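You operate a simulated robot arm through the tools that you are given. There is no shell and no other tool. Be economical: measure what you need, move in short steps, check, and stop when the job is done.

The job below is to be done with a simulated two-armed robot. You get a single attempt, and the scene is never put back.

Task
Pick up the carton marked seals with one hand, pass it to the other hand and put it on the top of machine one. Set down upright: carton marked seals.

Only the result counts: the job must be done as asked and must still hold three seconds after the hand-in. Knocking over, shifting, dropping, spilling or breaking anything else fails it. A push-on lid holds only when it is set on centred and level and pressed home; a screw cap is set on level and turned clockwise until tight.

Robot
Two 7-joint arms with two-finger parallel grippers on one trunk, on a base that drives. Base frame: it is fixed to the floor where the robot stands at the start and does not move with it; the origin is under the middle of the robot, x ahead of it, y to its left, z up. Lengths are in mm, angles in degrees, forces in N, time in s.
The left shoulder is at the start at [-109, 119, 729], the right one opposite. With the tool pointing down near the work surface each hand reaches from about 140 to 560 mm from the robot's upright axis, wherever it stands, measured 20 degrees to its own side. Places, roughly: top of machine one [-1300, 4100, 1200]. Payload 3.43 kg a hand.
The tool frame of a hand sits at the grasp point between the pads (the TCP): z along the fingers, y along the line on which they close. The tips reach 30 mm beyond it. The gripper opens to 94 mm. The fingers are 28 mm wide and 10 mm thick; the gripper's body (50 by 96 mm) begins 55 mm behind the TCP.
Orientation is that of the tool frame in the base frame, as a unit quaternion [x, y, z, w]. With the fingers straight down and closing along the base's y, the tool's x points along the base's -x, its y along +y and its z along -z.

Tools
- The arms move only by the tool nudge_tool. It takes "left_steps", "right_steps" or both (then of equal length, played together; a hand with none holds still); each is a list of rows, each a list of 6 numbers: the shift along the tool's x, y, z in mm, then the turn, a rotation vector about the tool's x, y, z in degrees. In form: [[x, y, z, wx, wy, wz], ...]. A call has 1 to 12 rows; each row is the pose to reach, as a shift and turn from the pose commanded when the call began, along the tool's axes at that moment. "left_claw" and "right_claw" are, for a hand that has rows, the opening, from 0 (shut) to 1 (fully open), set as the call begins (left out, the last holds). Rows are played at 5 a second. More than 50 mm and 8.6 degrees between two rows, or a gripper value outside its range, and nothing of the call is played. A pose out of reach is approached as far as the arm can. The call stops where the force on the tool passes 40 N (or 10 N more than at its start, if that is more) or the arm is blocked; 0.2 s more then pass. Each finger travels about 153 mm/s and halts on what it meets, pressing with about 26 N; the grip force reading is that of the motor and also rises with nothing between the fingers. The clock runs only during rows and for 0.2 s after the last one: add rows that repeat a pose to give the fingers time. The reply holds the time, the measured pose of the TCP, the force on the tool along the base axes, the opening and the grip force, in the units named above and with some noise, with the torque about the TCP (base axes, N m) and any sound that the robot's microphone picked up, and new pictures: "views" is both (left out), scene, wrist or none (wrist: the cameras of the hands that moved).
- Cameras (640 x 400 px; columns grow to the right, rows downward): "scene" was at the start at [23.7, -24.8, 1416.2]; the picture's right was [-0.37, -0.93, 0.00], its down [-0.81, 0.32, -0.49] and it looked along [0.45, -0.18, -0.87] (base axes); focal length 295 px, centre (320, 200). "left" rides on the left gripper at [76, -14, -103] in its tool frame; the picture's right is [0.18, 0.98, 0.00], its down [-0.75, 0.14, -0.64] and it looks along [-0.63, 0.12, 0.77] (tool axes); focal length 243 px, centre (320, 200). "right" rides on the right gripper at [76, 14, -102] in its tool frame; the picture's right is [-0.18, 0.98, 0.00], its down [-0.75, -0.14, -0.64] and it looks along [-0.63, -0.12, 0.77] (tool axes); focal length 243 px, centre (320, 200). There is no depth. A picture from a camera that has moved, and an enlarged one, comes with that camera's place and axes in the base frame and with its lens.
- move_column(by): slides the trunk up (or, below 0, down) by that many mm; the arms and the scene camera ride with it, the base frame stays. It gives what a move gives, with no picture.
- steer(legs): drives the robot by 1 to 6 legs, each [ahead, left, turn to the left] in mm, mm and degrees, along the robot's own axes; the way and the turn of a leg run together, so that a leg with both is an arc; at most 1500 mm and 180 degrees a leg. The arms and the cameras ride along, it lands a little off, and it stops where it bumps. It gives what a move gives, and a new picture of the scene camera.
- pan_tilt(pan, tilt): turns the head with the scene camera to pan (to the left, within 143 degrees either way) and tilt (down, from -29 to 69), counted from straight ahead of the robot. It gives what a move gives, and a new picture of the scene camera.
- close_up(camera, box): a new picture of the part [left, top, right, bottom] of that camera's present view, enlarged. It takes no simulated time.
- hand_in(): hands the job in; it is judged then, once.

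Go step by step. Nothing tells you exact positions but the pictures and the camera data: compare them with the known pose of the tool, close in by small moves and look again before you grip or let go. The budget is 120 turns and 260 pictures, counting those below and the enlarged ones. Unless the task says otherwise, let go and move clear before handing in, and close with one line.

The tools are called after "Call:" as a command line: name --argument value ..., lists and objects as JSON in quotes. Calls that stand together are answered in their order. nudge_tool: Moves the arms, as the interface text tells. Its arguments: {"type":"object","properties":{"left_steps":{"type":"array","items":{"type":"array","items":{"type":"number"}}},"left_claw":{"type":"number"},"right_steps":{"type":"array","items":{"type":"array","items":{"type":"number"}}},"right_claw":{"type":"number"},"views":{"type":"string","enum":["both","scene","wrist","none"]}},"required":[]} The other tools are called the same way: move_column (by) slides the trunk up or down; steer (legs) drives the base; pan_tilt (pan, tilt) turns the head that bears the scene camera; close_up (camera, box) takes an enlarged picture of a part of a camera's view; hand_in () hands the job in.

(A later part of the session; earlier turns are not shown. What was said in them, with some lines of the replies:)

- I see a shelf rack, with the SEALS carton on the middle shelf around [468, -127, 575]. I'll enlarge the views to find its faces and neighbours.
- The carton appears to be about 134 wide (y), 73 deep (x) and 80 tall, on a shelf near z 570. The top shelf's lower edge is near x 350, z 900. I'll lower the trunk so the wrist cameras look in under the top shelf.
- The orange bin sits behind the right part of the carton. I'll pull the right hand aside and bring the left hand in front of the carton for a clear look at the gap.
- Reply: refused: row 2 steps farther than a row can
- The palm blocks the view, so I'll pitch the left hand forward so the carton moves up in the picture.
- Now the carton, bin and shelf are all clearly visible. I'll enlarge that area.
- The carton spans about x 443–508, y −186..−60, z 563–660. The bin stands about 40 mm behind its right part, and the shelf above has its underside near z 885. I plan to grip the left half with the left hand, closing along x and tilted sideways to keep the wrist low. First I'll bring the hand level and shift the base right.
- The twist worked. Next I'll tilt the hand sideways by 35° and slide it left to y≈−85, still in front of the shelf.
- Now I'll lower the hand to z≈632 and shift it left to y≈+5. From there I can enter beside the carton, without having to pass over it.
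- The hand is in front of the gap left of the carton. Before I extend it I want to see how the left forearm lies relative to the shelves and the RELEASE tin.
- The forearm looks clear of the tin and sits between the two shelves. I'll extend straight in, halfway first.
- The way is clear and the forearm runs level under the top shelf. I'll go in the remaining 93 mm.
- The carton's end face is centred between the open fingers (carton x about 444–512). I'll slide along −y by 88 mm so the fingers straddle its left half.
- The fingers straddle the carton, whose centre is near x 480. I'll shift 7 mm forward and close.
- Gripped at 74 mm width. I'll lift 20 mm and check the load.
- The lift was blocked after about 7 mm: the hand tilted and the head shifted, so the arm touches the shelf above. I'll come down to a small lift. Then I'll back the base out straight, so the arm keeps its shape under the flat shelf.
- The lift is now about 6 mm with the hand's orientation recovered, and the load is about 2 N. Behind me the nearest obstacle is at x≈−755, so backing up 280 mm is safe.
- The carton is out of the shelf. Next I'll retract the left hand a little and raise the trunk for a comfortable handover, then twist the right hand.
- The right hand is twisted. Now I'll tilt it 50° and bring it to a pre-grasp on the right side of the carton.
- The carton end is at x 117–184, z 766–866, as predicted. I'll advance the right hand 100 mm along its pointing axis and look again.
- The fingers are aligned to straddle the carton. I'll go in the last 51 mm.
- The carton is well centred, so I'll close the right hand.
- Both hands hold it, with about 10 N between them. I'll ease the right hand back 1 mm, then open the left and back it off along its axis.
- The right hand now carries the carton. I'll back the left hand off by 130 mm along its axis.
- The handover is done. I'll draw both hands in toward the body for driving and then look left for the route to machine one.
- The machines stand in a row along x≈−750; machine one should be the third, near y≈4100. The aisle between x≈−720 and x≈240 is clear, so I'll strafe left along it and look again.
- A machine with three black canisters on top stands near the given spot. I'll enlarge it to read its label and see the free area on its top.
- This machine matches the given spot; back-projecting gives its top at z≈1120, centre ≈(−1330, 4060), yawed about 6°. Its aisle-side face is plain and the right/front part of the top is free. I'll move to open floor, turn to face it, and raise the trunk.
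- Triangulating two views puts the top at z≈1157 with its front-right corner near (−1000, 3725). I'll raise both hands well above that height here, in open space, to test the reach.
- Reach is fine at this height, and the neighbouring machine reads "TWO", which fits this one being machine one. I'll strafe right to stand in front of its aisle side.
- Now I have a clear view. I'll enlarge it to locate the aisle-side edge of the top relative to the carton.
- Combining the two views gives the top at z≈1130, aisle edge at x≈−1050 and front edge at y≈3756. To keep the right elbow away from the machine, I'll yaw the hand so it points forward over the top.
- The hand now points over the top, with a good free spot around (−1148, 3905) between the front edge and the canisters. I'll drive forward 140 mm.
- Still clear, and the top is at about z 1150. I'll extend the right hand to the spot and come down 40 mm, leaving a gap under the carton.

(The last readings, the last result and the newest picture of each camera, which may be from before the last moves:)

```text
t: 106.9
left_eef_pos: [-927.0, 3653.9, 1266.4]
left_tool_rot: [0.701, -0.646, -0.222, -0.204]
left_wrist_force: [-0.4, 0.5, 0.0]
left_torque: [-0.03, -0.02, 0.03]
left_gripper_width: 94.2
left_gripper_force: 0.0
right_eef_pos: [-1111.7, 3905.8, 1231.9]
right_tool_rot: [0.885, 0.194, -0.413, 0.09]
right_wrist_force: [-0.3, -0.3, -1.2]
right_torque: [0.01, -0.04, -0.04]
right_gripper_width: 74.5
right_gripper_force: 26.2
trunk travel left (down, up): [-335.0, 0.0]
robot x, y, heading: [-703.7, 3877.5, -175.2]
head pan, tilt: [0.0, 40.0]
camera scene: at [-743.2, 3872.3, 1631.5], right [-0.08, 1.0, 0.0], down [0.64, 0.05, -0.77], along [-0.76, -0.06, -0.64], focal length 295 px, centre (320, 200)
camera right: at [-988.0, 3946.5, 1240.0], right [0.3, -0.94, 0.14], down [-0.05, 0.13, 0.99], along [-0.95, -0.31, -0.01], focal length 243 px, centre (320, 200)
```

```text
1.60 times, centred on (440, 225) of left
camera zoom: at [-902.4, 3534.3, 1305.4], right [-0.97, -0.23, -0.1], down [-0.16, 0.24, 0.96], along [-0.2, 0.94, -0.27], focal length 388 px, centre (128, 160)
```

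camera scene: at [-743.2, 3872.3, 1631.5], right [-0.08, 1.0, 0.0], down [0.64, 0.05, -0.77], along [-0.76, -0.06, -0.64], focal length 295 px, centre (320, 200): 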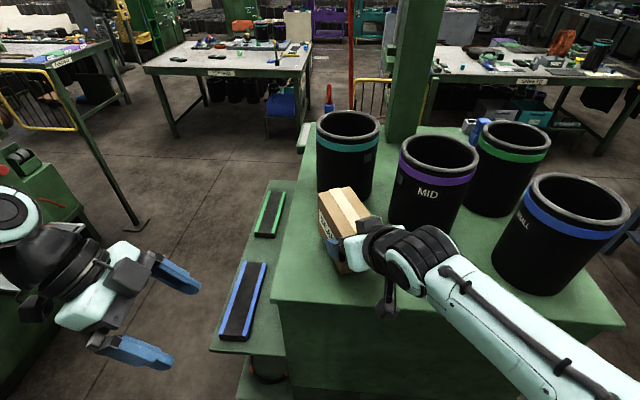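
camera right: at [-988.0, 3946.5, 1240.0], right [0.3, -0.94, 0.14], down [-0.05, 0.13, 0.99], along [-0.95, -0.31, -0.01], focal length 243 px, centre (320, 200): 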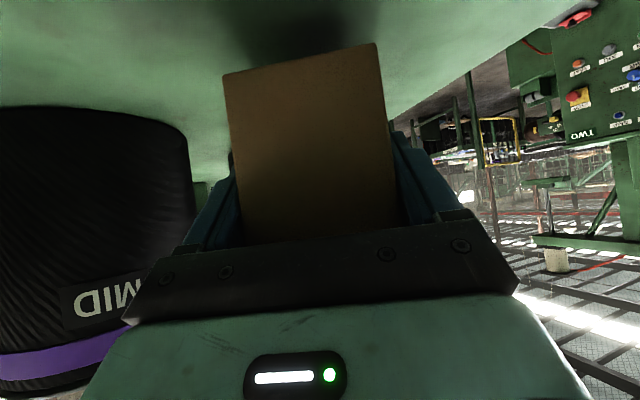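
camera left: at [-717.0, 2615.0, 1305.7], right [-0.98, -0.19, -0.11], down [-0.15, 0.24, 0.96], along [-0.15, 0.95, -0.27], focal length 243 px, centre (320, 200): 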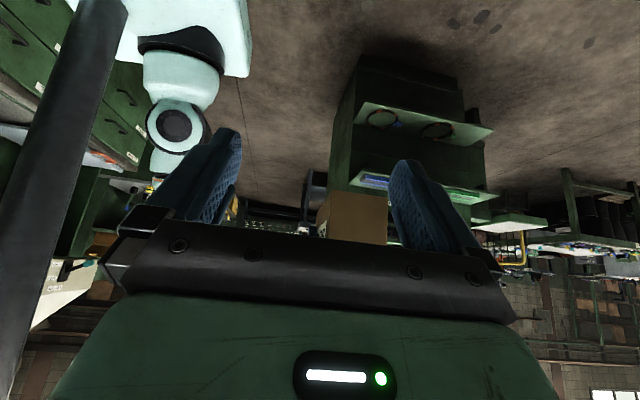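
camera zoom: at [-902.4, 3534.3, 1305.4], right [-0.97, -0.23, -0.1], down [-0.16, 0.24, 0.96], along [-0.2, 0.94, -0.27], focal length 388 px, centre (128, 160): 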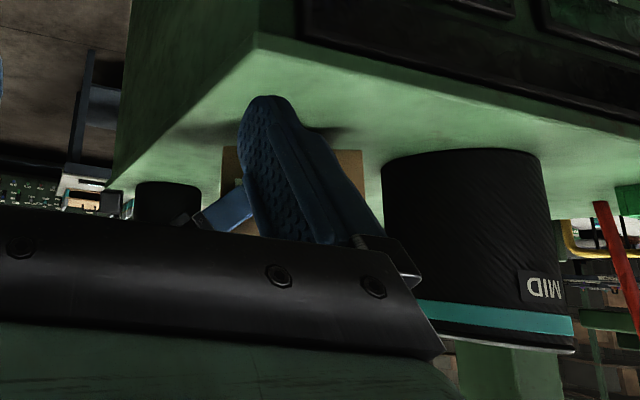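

The carton hangs roughly 20–30 mm above a free spot, about 100 mm from the nearest canisters. I'll descend in small steps and watch the force.

Call:
nudge_tool --right_steps '[[3.1, 0, 2.6, 0, 0, 0], [6.1, 0, 5.1, 0, 0, 0], [6.1, 0, 5.1, 0, 0, 0]]' --views "none"

Call:
nudge_tool --right_steps '[[2.3, 0, 1.9, 0, 0, 0], [4.6, 0, 3.9, 0, 0, 0], [4.6, 0, 3.9, 0, 0, 0]]' --views "scene"

Call:
close_up --camera "left" --box '[340, 160, 500, 260]'

```text
t: 107.7
left_eef_pos: [-927.2, 3654.4, 1266.3]
left_tool_rot: [0.702, -0.646, -0.221, -0.203]
left_wrist_force: [0.3, -0.2, -0.4]
left_torque: [0.0, -0.01, 0.03]
left_gripper_width: 94.1
left_gripper_force: 0.0
right_eef_pos: [-1111.9, 3908.1, 1223.2]
right_tool_rot: [0.885, 0.195, -0.413, 0.091]
right_wrist_force: [-0.9, 0.5, -1.6]
right_torque: [0.02, -0.06, 0.03]
right_gripper_width: 74.3
right_gripper_force: 25.9
trunk travel left (down, up): [-335.0, 0.0]
robot x, y, heading: [-704.6, 3877.9, -174.8]
head pan, tilt: [0.0, 40.0]
```

```text
t: 108.5
left_eef_pos: [-927.5, 3654.2, 1265.7]
left_tool_rot: [0.702, -0.646, -0.222, -0.203]
left_wrist_force: [-1.2, -1.1, -0.3]
left_torque: [0.03, -0.01, 0.01]
left_gripper_width: 94.1
left_gripper_force: 0.1
right_eef_pos: [-1112.1, 3907.9, 1218.9]
right_tool_rot: [0.885, 0.194, -0.414, 0.091]
right_wrist_force: [0.5, 0.3, -1.3]
right_torque: [0.02, -0.06, 0.02]
right_gripper_width: 74.1
right_gripper_force: 26.4
trunk travel left (down, up): [-335.0, 0.0]
robot x, y, heading: [-700.2, 3873.8, -175.0]
head pan, tilt: [0.0, 40.0]
camera scene: at [-744.1, 3872.5, 1631.6], right [-0.08, 1.0, 0.0], down [0.64, 0.05, -0.77], along [-0.76, -0.06, -0.64], focal length 295 px, centre (320, 200)
```

scene: 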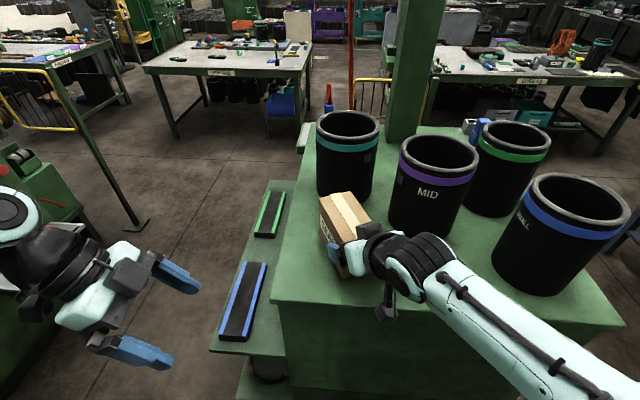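

```text
4.00 times, centred on (420, 210) of left
camera zoom: at [-903.2, 3534.5, 1305.5], right [-0.97, -0.23, -0.11], down [-0.16, 0.24, 0.96], along [-0.2, 0.94, -0.27], focal length 970 px, centre (-80, 160)
```

zoom: 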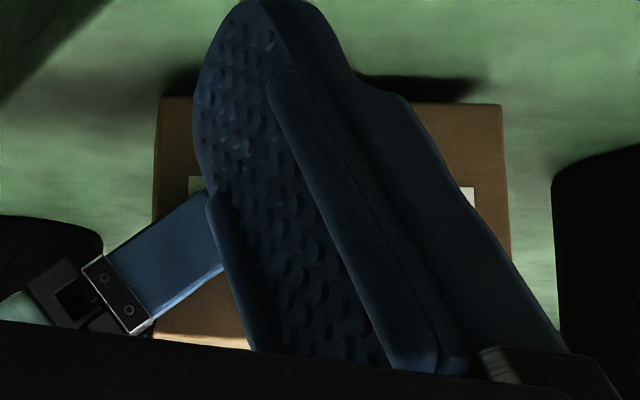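

There is no contact yet, and the contact shadow is near. I'll continue in 5 mm steps.

Call:
nudge_tool --right_steps '[[1.9, 0, 1.6, 0, 0, 0], [3.8, 0, 3.2, 0, 0, 0], [3.8, 0, 3.2, 0, 0, 0]]' --views "none"

Call:
close_up --camera "left" --box '[340, 160, 500, 260]'

```text
t: 109.3
left_eef_pos: [-927.6, 3653.6, 1265.8]
left_tool_rot: [0.702, -0.646, -0.222, -0.204]
left_wrist_force: [-0.3, -0.3, -0.5]
left_torque: [-0.02, -0.01, -0.02]
left_gripper_width: 93.9
left_gripper_force: 0.1
right_eef_pos: [-1112.4, 3908.1, 1213.9]
right_tool_rot: [0.885, 0.195, -0.413, 0.092]
right_wrist_force: [0.0, 0.1, -1.2]
right_torque: [0.03, -0.04, 0.01]
right_gripper_width: 73.7
right_gripper_force: 26.6
trunk travel left (down, up): [-335.0, 0.0]
robot x, y, heading: [-701.6, 3880.2, -175.3]
head pan, tilt: [0.0, 40.0]
```

```text
4.00 times, centred on (420, 210) of left
camera zoom: at [-903.3, 3534.5, 1305.5], right [-0.97, -0.23, -0.11], down [-0.16, 0.24, 0.96], along [-0.2, 0.94, -0.27], focal length 970 px, centre (-80, 160)
```

zoom: 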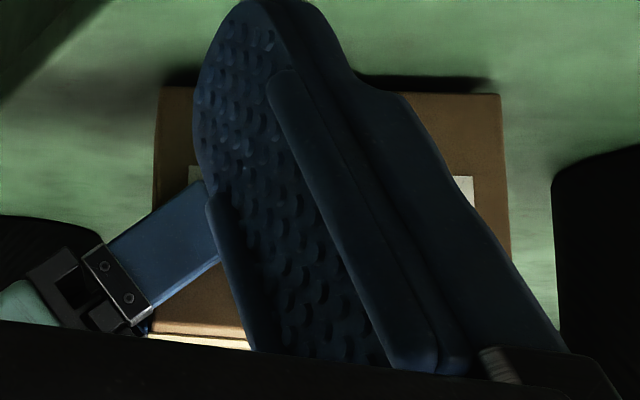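

About 5–7 mm remain. I'll go down 4 mm, then 2 mm at a time.

Call:
nudge_tool --right_steps '[[1.5, 0, 1.3, 0, 0, 0], [3.1, 0, 2.6, 0, 0, 0], [3.1, 0, 2.6, 0, 0, 0]]' --views "none"

Call:
nudge_tool --right_steps '[[1.5, 0, 1.3, 0, 0, 0], [1.5, 0, 1.3, 0, 0, 0]]' --views "none"

Call:
close_up --camera "left" --box '[340, 160, 500, 260]'

```text
t: 110.1
left_eef_pos: [-927.7, 3655.3, 1267.1]
left_tool_rot: [0.702, -0.646, -0.222, -0.204]
left_wrist_force: [0.6, 0.9, 1.0]
left_torque: [-0.04, -0.01, 0.0]
left_gripper_width: 94.1
left_gripper_force: 0.0
right_eef_pos: [-1111.4, 3909.2, 1209.3]
right_tool_rot: [0.885, 0.195, -0.413, 0.091]
right_wrist_force: [-0.5, 0.0, -1.2]
right_torque: [0.03, -0.01, 0.0]
right_gripper_width: 74.2
right_gripper_force: 26.1
trunk travel left (down, up): [-335.0, 0.0]
robot x, y, heading: [-700.7, 3878.1, -175.2]
head pan, tilt: [0.0, 40.0]
```

```text
t: 110.7
left_eef_pos: [-928.1, 3654.6, 1266.1]
left_tool_rot: [0.702, -0.646, -0.221, -0.203]
left_wrist_force: [-0.1, 0.2, -0.4]
left_torque: [-0.02, 0.0, 0.04]
left_gripper_width: 93.7
left_gripper_force: 0.0
right_eef_pos: [-1110.4, 3908.8, 1208.5]
right_tool_rot: [0.885, 0.194, -0.413, 0.09]
right_wrist_force: [0.1, 0.0, -1.1]
right_torque: [0.06, -0.04, 0.01]
right_gripper_width: 73.9
right_gripper_force: 26.5
trunk travel left (down, up): [-335.0, 0.0]
robot x, y, heading: [-699.6, 3878.7, -175.2]
head pan, tilt: [0.0, 40.0]
```

```text
4.00 times, centred on (420, 210) of left
camera zoom: at [-903.3, 3534.5, 1305.5], right [-0.97, -0.23, -0.11], down [-0.16, 0.24, 0.96], along [-0.2, 0.94, -0.27], focal length 970 px, centre (-80, 160)
```

zoom: 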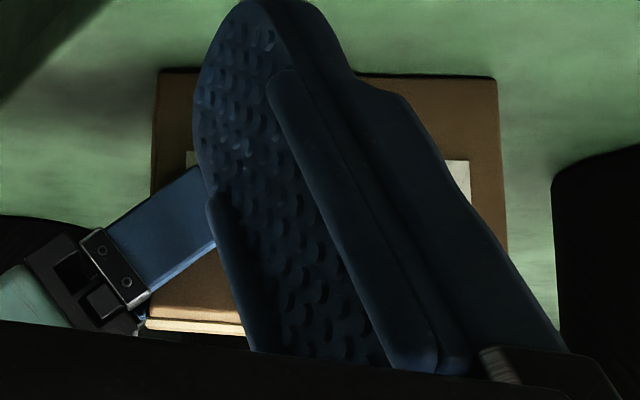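

The shadow is almost closed. I'll continue with 1.5 mm steps until there is contact.

Call:
nudge_tool --right_steps '[[1.15, 0, 0.96, 0, 0, 0], [1.15, 0, 0.96, 0, 0, 0]]' --views "none"

Call:
nudge_tool --right_steps '[[1.15, 0, 0.96, 0, 0, 0], [1.15, 0, 0.96, 0, 0, 0]]' --views "none"

Call:
close_up --camera "left" --box '[340, 160, 500, 260]'

```text
t: 111.3
left_eef_pos: [-927.3, 3652.6, 1265.8]
left_tool_rot: [0.701, -0.646, -0.221, -0.204]
left_wrist_force: [-0.5, -0.4, -1.3]
left_torque: [0.0, 0.0, -0.02]
left_gripper_width: 94.0
left_gripper_force: 0.0
right_eef_pos: [-1111.0, 3908.3, 1206.8]
right_tool_rot: [0.885, 0.194, -0.413, 0.091]
right_wrist_force: [-0.7, 0.1, -0.1]
right_torque: [-0.05, 0.07, 0.06]
right_gripper_width: 74.2
right_gripper_force: 26.2
trunk travel left (down, up): [-335.0, 0.0]
robot x, y, heading: [-702.6, 3872.1, -175.4]
head pan, tilt: [0.0, 40.0]
```

```text
t: 111.9
left_eef_pos: [-927.7, 3653.3, 1266.5]
left_tool_rot: [0.702, -0.646, -0.222, -0.203]
left_wrist_force: [-0.1, 0.4, 0.6]
left_torque: [0.01, 0.01, -0.01]
left_gripper_width: 94.0
left_gripper_force: 0.1
right_eef_pos: [-1110.1, 3908.3, 1205.7]
right_tool_rot: [0.884, 0.194, -0.416, 0.091]
right_wrist_force: [1.9, -0.6, 7.5]
right_torque: [-0.4, 0.66, 0.05]
right_gripper_width: 73.8
right_gripper_force: 25.8
trunk travel left (down, up): [-335.0, 0.0]
robot x, y, heading: [-701.8, 3877.2, -175.0]
head pan, tilt: [0.0, 40.0]
```

```text
4.00 times, centred on (420, 210) of left
camera zoom: at [-902.5, 3534.5, 1305.7], right [-0.97, -0.23, -0.1], down [-0.16, 0.24, 0.96], along [-0.2, 0.94, -0.27], focal length 970 px, centre (-80, 160)
```

zoom: 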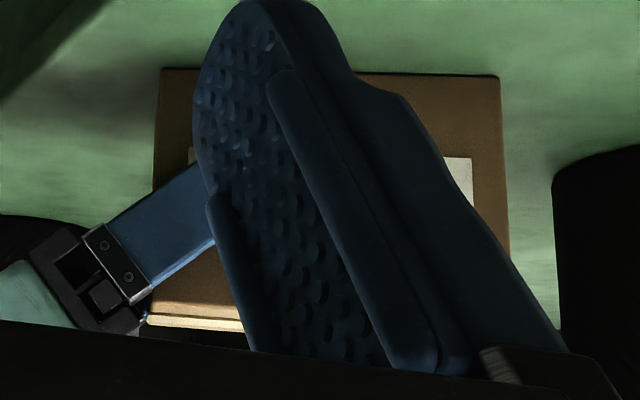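

The carton is down, with 7.5 N of contact. I'll ease up 1 mm, then open the right hand.

Call:
nudge_tool --right_steps '[[-0.7, 0, -0.6, 0, 0, 0], [-0.7, 0, -0.6, 0, 0, 0]]' --views "none"

Call:
nudge_tool --right_steps '[[0, 0, 0, 0, 0, 0], [0, 0, 0, 0, 0, 0], [0, 0, 0, 0, 0, 0]]' --right_claw 1 --views "both"

```text
t: 112.5
left_eef_pos: [-926.0, 3653.2, 1266.9]
left_tool_rot: [0.702, -0.646, -0.222, -0.203]
left_wrist_force: [0.2, 0.1, 0.2]
left_torque: [0.02, 0.02, -0.03]
left_gripper_width: 94.0
left_gripper_force: 0.0
right_eef_pos: [-1110.8, 3907.8, 1206.0]
right_tool_rot: [0.885, 0.194, -0.414, 0.09]
right_wrist_force: [-0.3, -1.9, 9.3]
right_torque: [-0.32, 0.41, 0.16]
right_gripper_width: 73.8
right_gripper_force: 26.2
trunk travel left (down, up): [-335.0, 0.0]
robot x, y, heading: [-706.1, 3875.9, -175.2]
head pan, tilt: [0.0, 40.0]
```

```text
t: 113.3
left_eef_pos: [-927.5, 3654.2, 1265.9]
left_tool_rot: [0.702, -0.645, -0.221, -0.203]
left_wrist_force: [-0.7, -0.4, -0.7]
left_torque: [-0.02, 0.01, -0.04]
left_gripper_width: 93.9
left_gripper_force: 0.1
right_eef_pos: [-1111.9, 3908.7, 1205.7]
right_tool_rot: [0.885, 0.195, -0.413, 0.091]
right_wrist_force: [0.0, 0.2, -0.1]
right_torque: [-0.01, 0.02, 0.02]
right_gripper_width: 94.3
right_gripper_force: 0.0
trunk travel left (down, up): [-335.0, 0.0]
robot x, y, heading: [-703.3, 3875.3, -175.2]
head pan, tilt: [0.0, 40.0]
camera scene: at [-744.2, 3872.6, 1631.6], right [-0.08, 1.0, 0.0], down [0.64, 0.05, -0.77], along [-0.76, -0.06, -0.64], focal length 295 px, centre (320, 200)
camera right: at [-988.7, 3949.3, 1214.2], right [0.3, -0.94, 0.14], down [-0.05, 0.13, 0.99], along [-0.95, -0.31, -0.01], focal length 243 px, centre (320, 200)
```

scene: 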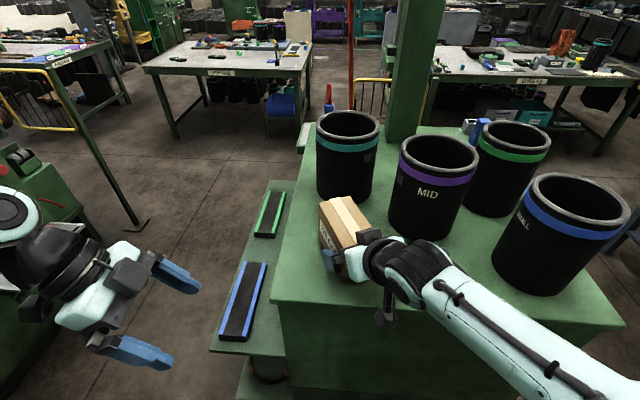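
right: 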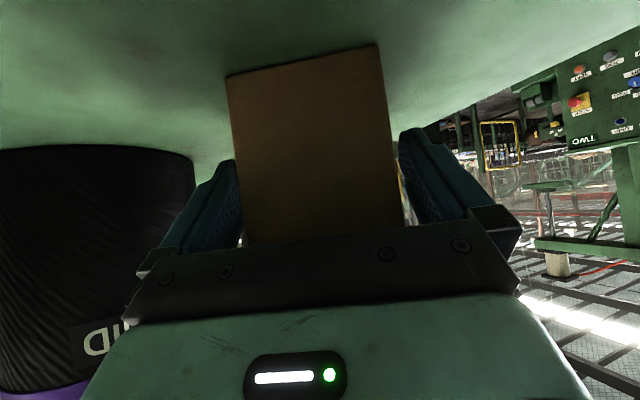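

Released, with gaps on both sides of the carton. I'll back the right hand off along its axis.

Call:
nudge_tool --right_steps '[[0, 0, -20, 0, 0, 0], [0, 0, -50, 0, 0, 0], [0, 0, -85, 0, 0, 0], [0, 0, -120, 0, 0, 0], [0, 0, -150, 0, 0, 0], [0, 0, -150, 0, 0, 0]]' --views "both"

Call:
close_up --camera "scene" --box '[240, 100, 500, 320]'

```text
t: 114.7
left_eef_pos: [-927.6, 3653.1, 1265.3]
left_tool_rot: [0.702, -0.646, -0.222, -0.203]
left_wrist_force: [-0.8, -0.7, -0.2]
left_torque: [0.01, 0.01, 0.01]
left_gripper_width: 94.0
left_gripper_force: 0.1
right_eef_pos: [-1005.1, 3957.3, 1303.7]
right_tool_rot: [0.885, 0.194, -0.413, 0.09]
right_wrist_force: [-0.2, 0.2, 0.1]
right_torque: [-0.03, -0.02, 0.0]
right_gripper_width: 94.1
right_gripper_force: 0.1
trunk travel left (down, up): [-335.0, 0.0]
robot x, y, heading: [-701.2, 3877.4, -175.3]
head pan, tilt: [0.0, 40.0]
camera scene: at [-744.6, 3872.3, 1631.6], right [-0.08, 1.0, 0.0], down [0.64, 0.05, -0.77], along [-0.76, -0.06, -0.64], focal length 295 px, centre (320, 200)
camera right: at [-882.6, 3996.8, 1311.7], right [0.3, -0.94, 0.14], down [-0.05, 0.13, 0.99], along [-0.95, -0.31, -0.01], focal length 243 px, centre (320, 200)
```

scene: 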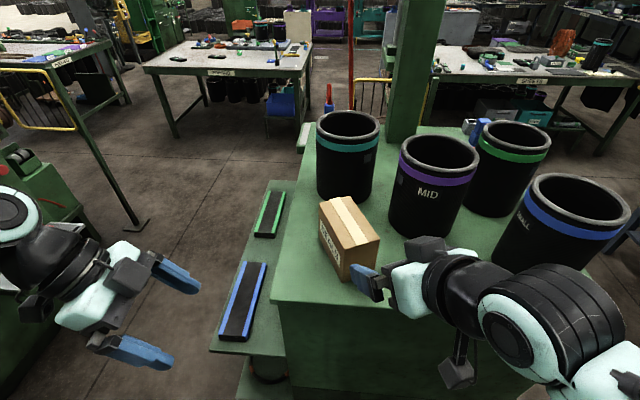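
right: 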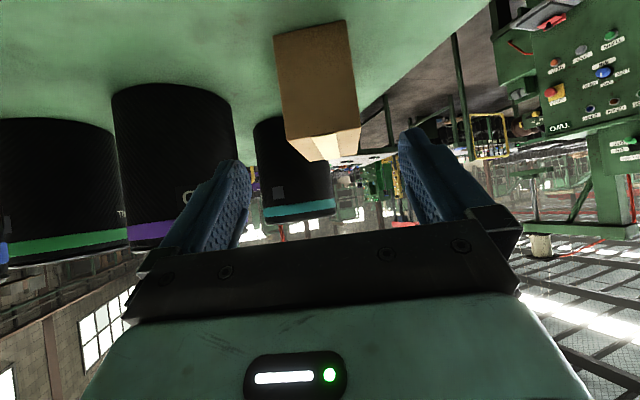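

```text
1.82 times, centred on (370, 210) of scene
camera zoom: at [-744.6, 3872.3, 1631.6], right [-0.08, 1.0, 0.0], down [0.64, 0.05, -0.77], along [-0.76, -0.06, -0.64], focal length 537 px, centre (229, 182)
```

zoom: 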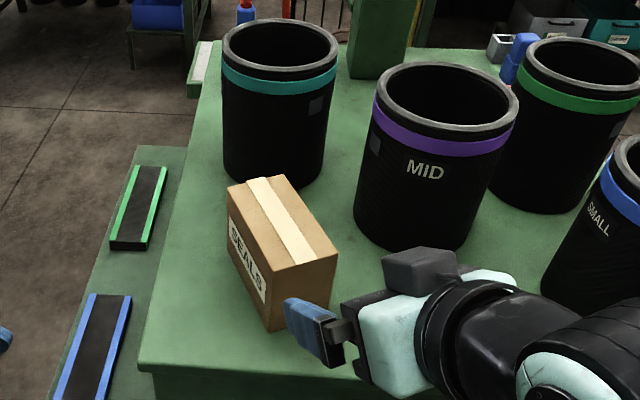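

The carton stands upright with its tape on top, clear of the canisters. I'll back the robot away and confirm it stays put.

Call:
steer --legs '[[-250, 0, 0]]'

Call:
close_up --camera "scene" --box '[200, 80, 520, 280]'

```text
t: 116.5
left_eef_pos: [-675.1, 3673.8, 1266.9]
left_tool_rot: [0.704, -0.643, -0.222, -0.203]
left_wrist_force: [0.3, -0.7, 0.2]
left_torque: [-0.08, -0.01, -0.04]
left_gripper_width: 93.7
left_gripper_force: 0.1
right_eef_pos: [-755.4, 3976.4, 1302.9]
right_tool_rot: [0.884, 0.197, -0.413, 0.092]
right_wrist_force: [0.3, 0.0, -0.1]
right_torque: [-0.02, 0.02, 0.02]
right_gripper_width: 94.0
right_gripper_force: 0.0
trunk travel left (down, up): [-335.0, 0.0]
robot x, y, heading: [-451.9, 3895.1, -174.8]
head pan, tilt: [0.0, 40.0]
camera scene: at [-493.7, 3894.0, 1631.8], right [-0.09, 1.0, 0.0], down [0.64, 0.06, -0.77], along [-0.76, -0.07, -0.64], focal length 295 px, centre (320, 200)
```

scene: 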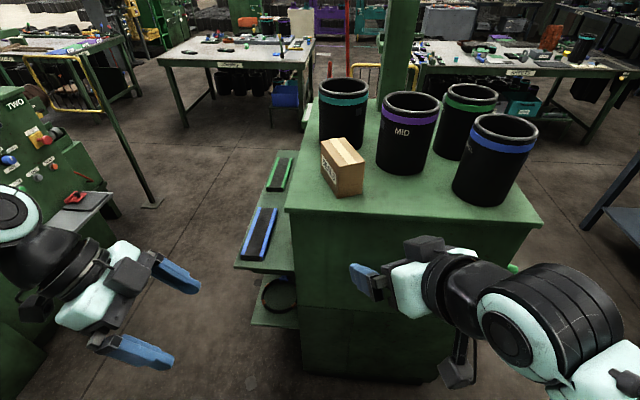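

```text
2.00 times, centred on (360, 180) of scene
camera zoom: at [-493.7, 3894.0, 1631.8], right [-0.09, 1.0, 0.0], down [0.64, 0.06, -0.77], along [-0.76, -0.07, -0.64], focal length 590 px, centre (240, 240)
```

zoom: 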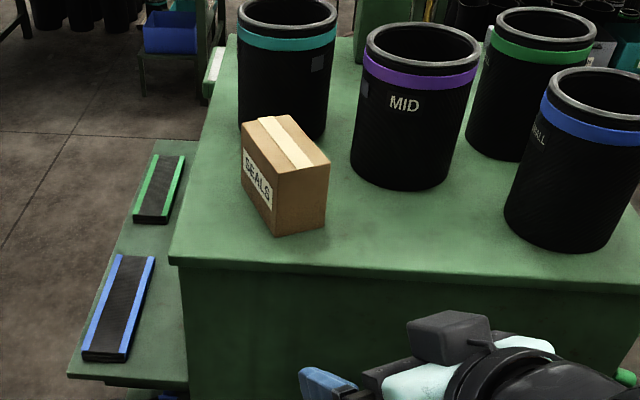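

The SEALS carton stands upright on the machine's top, away from the edges and canisters, and both hands are clear, so I'll hand in.

Call:
hand_in

```text
The job is handed in.
```

I picked up the carton marked seals with the left hand, passed it to the right, and set it upright on top of machine one. I identified that machine by the given position and the neighbouring machine's "TWO" sign, because I saw no "ONE" sign on it. While lifting the carton off the shelf, the left arm briefly touched the underside of the shelf above; nothing appeared to move.
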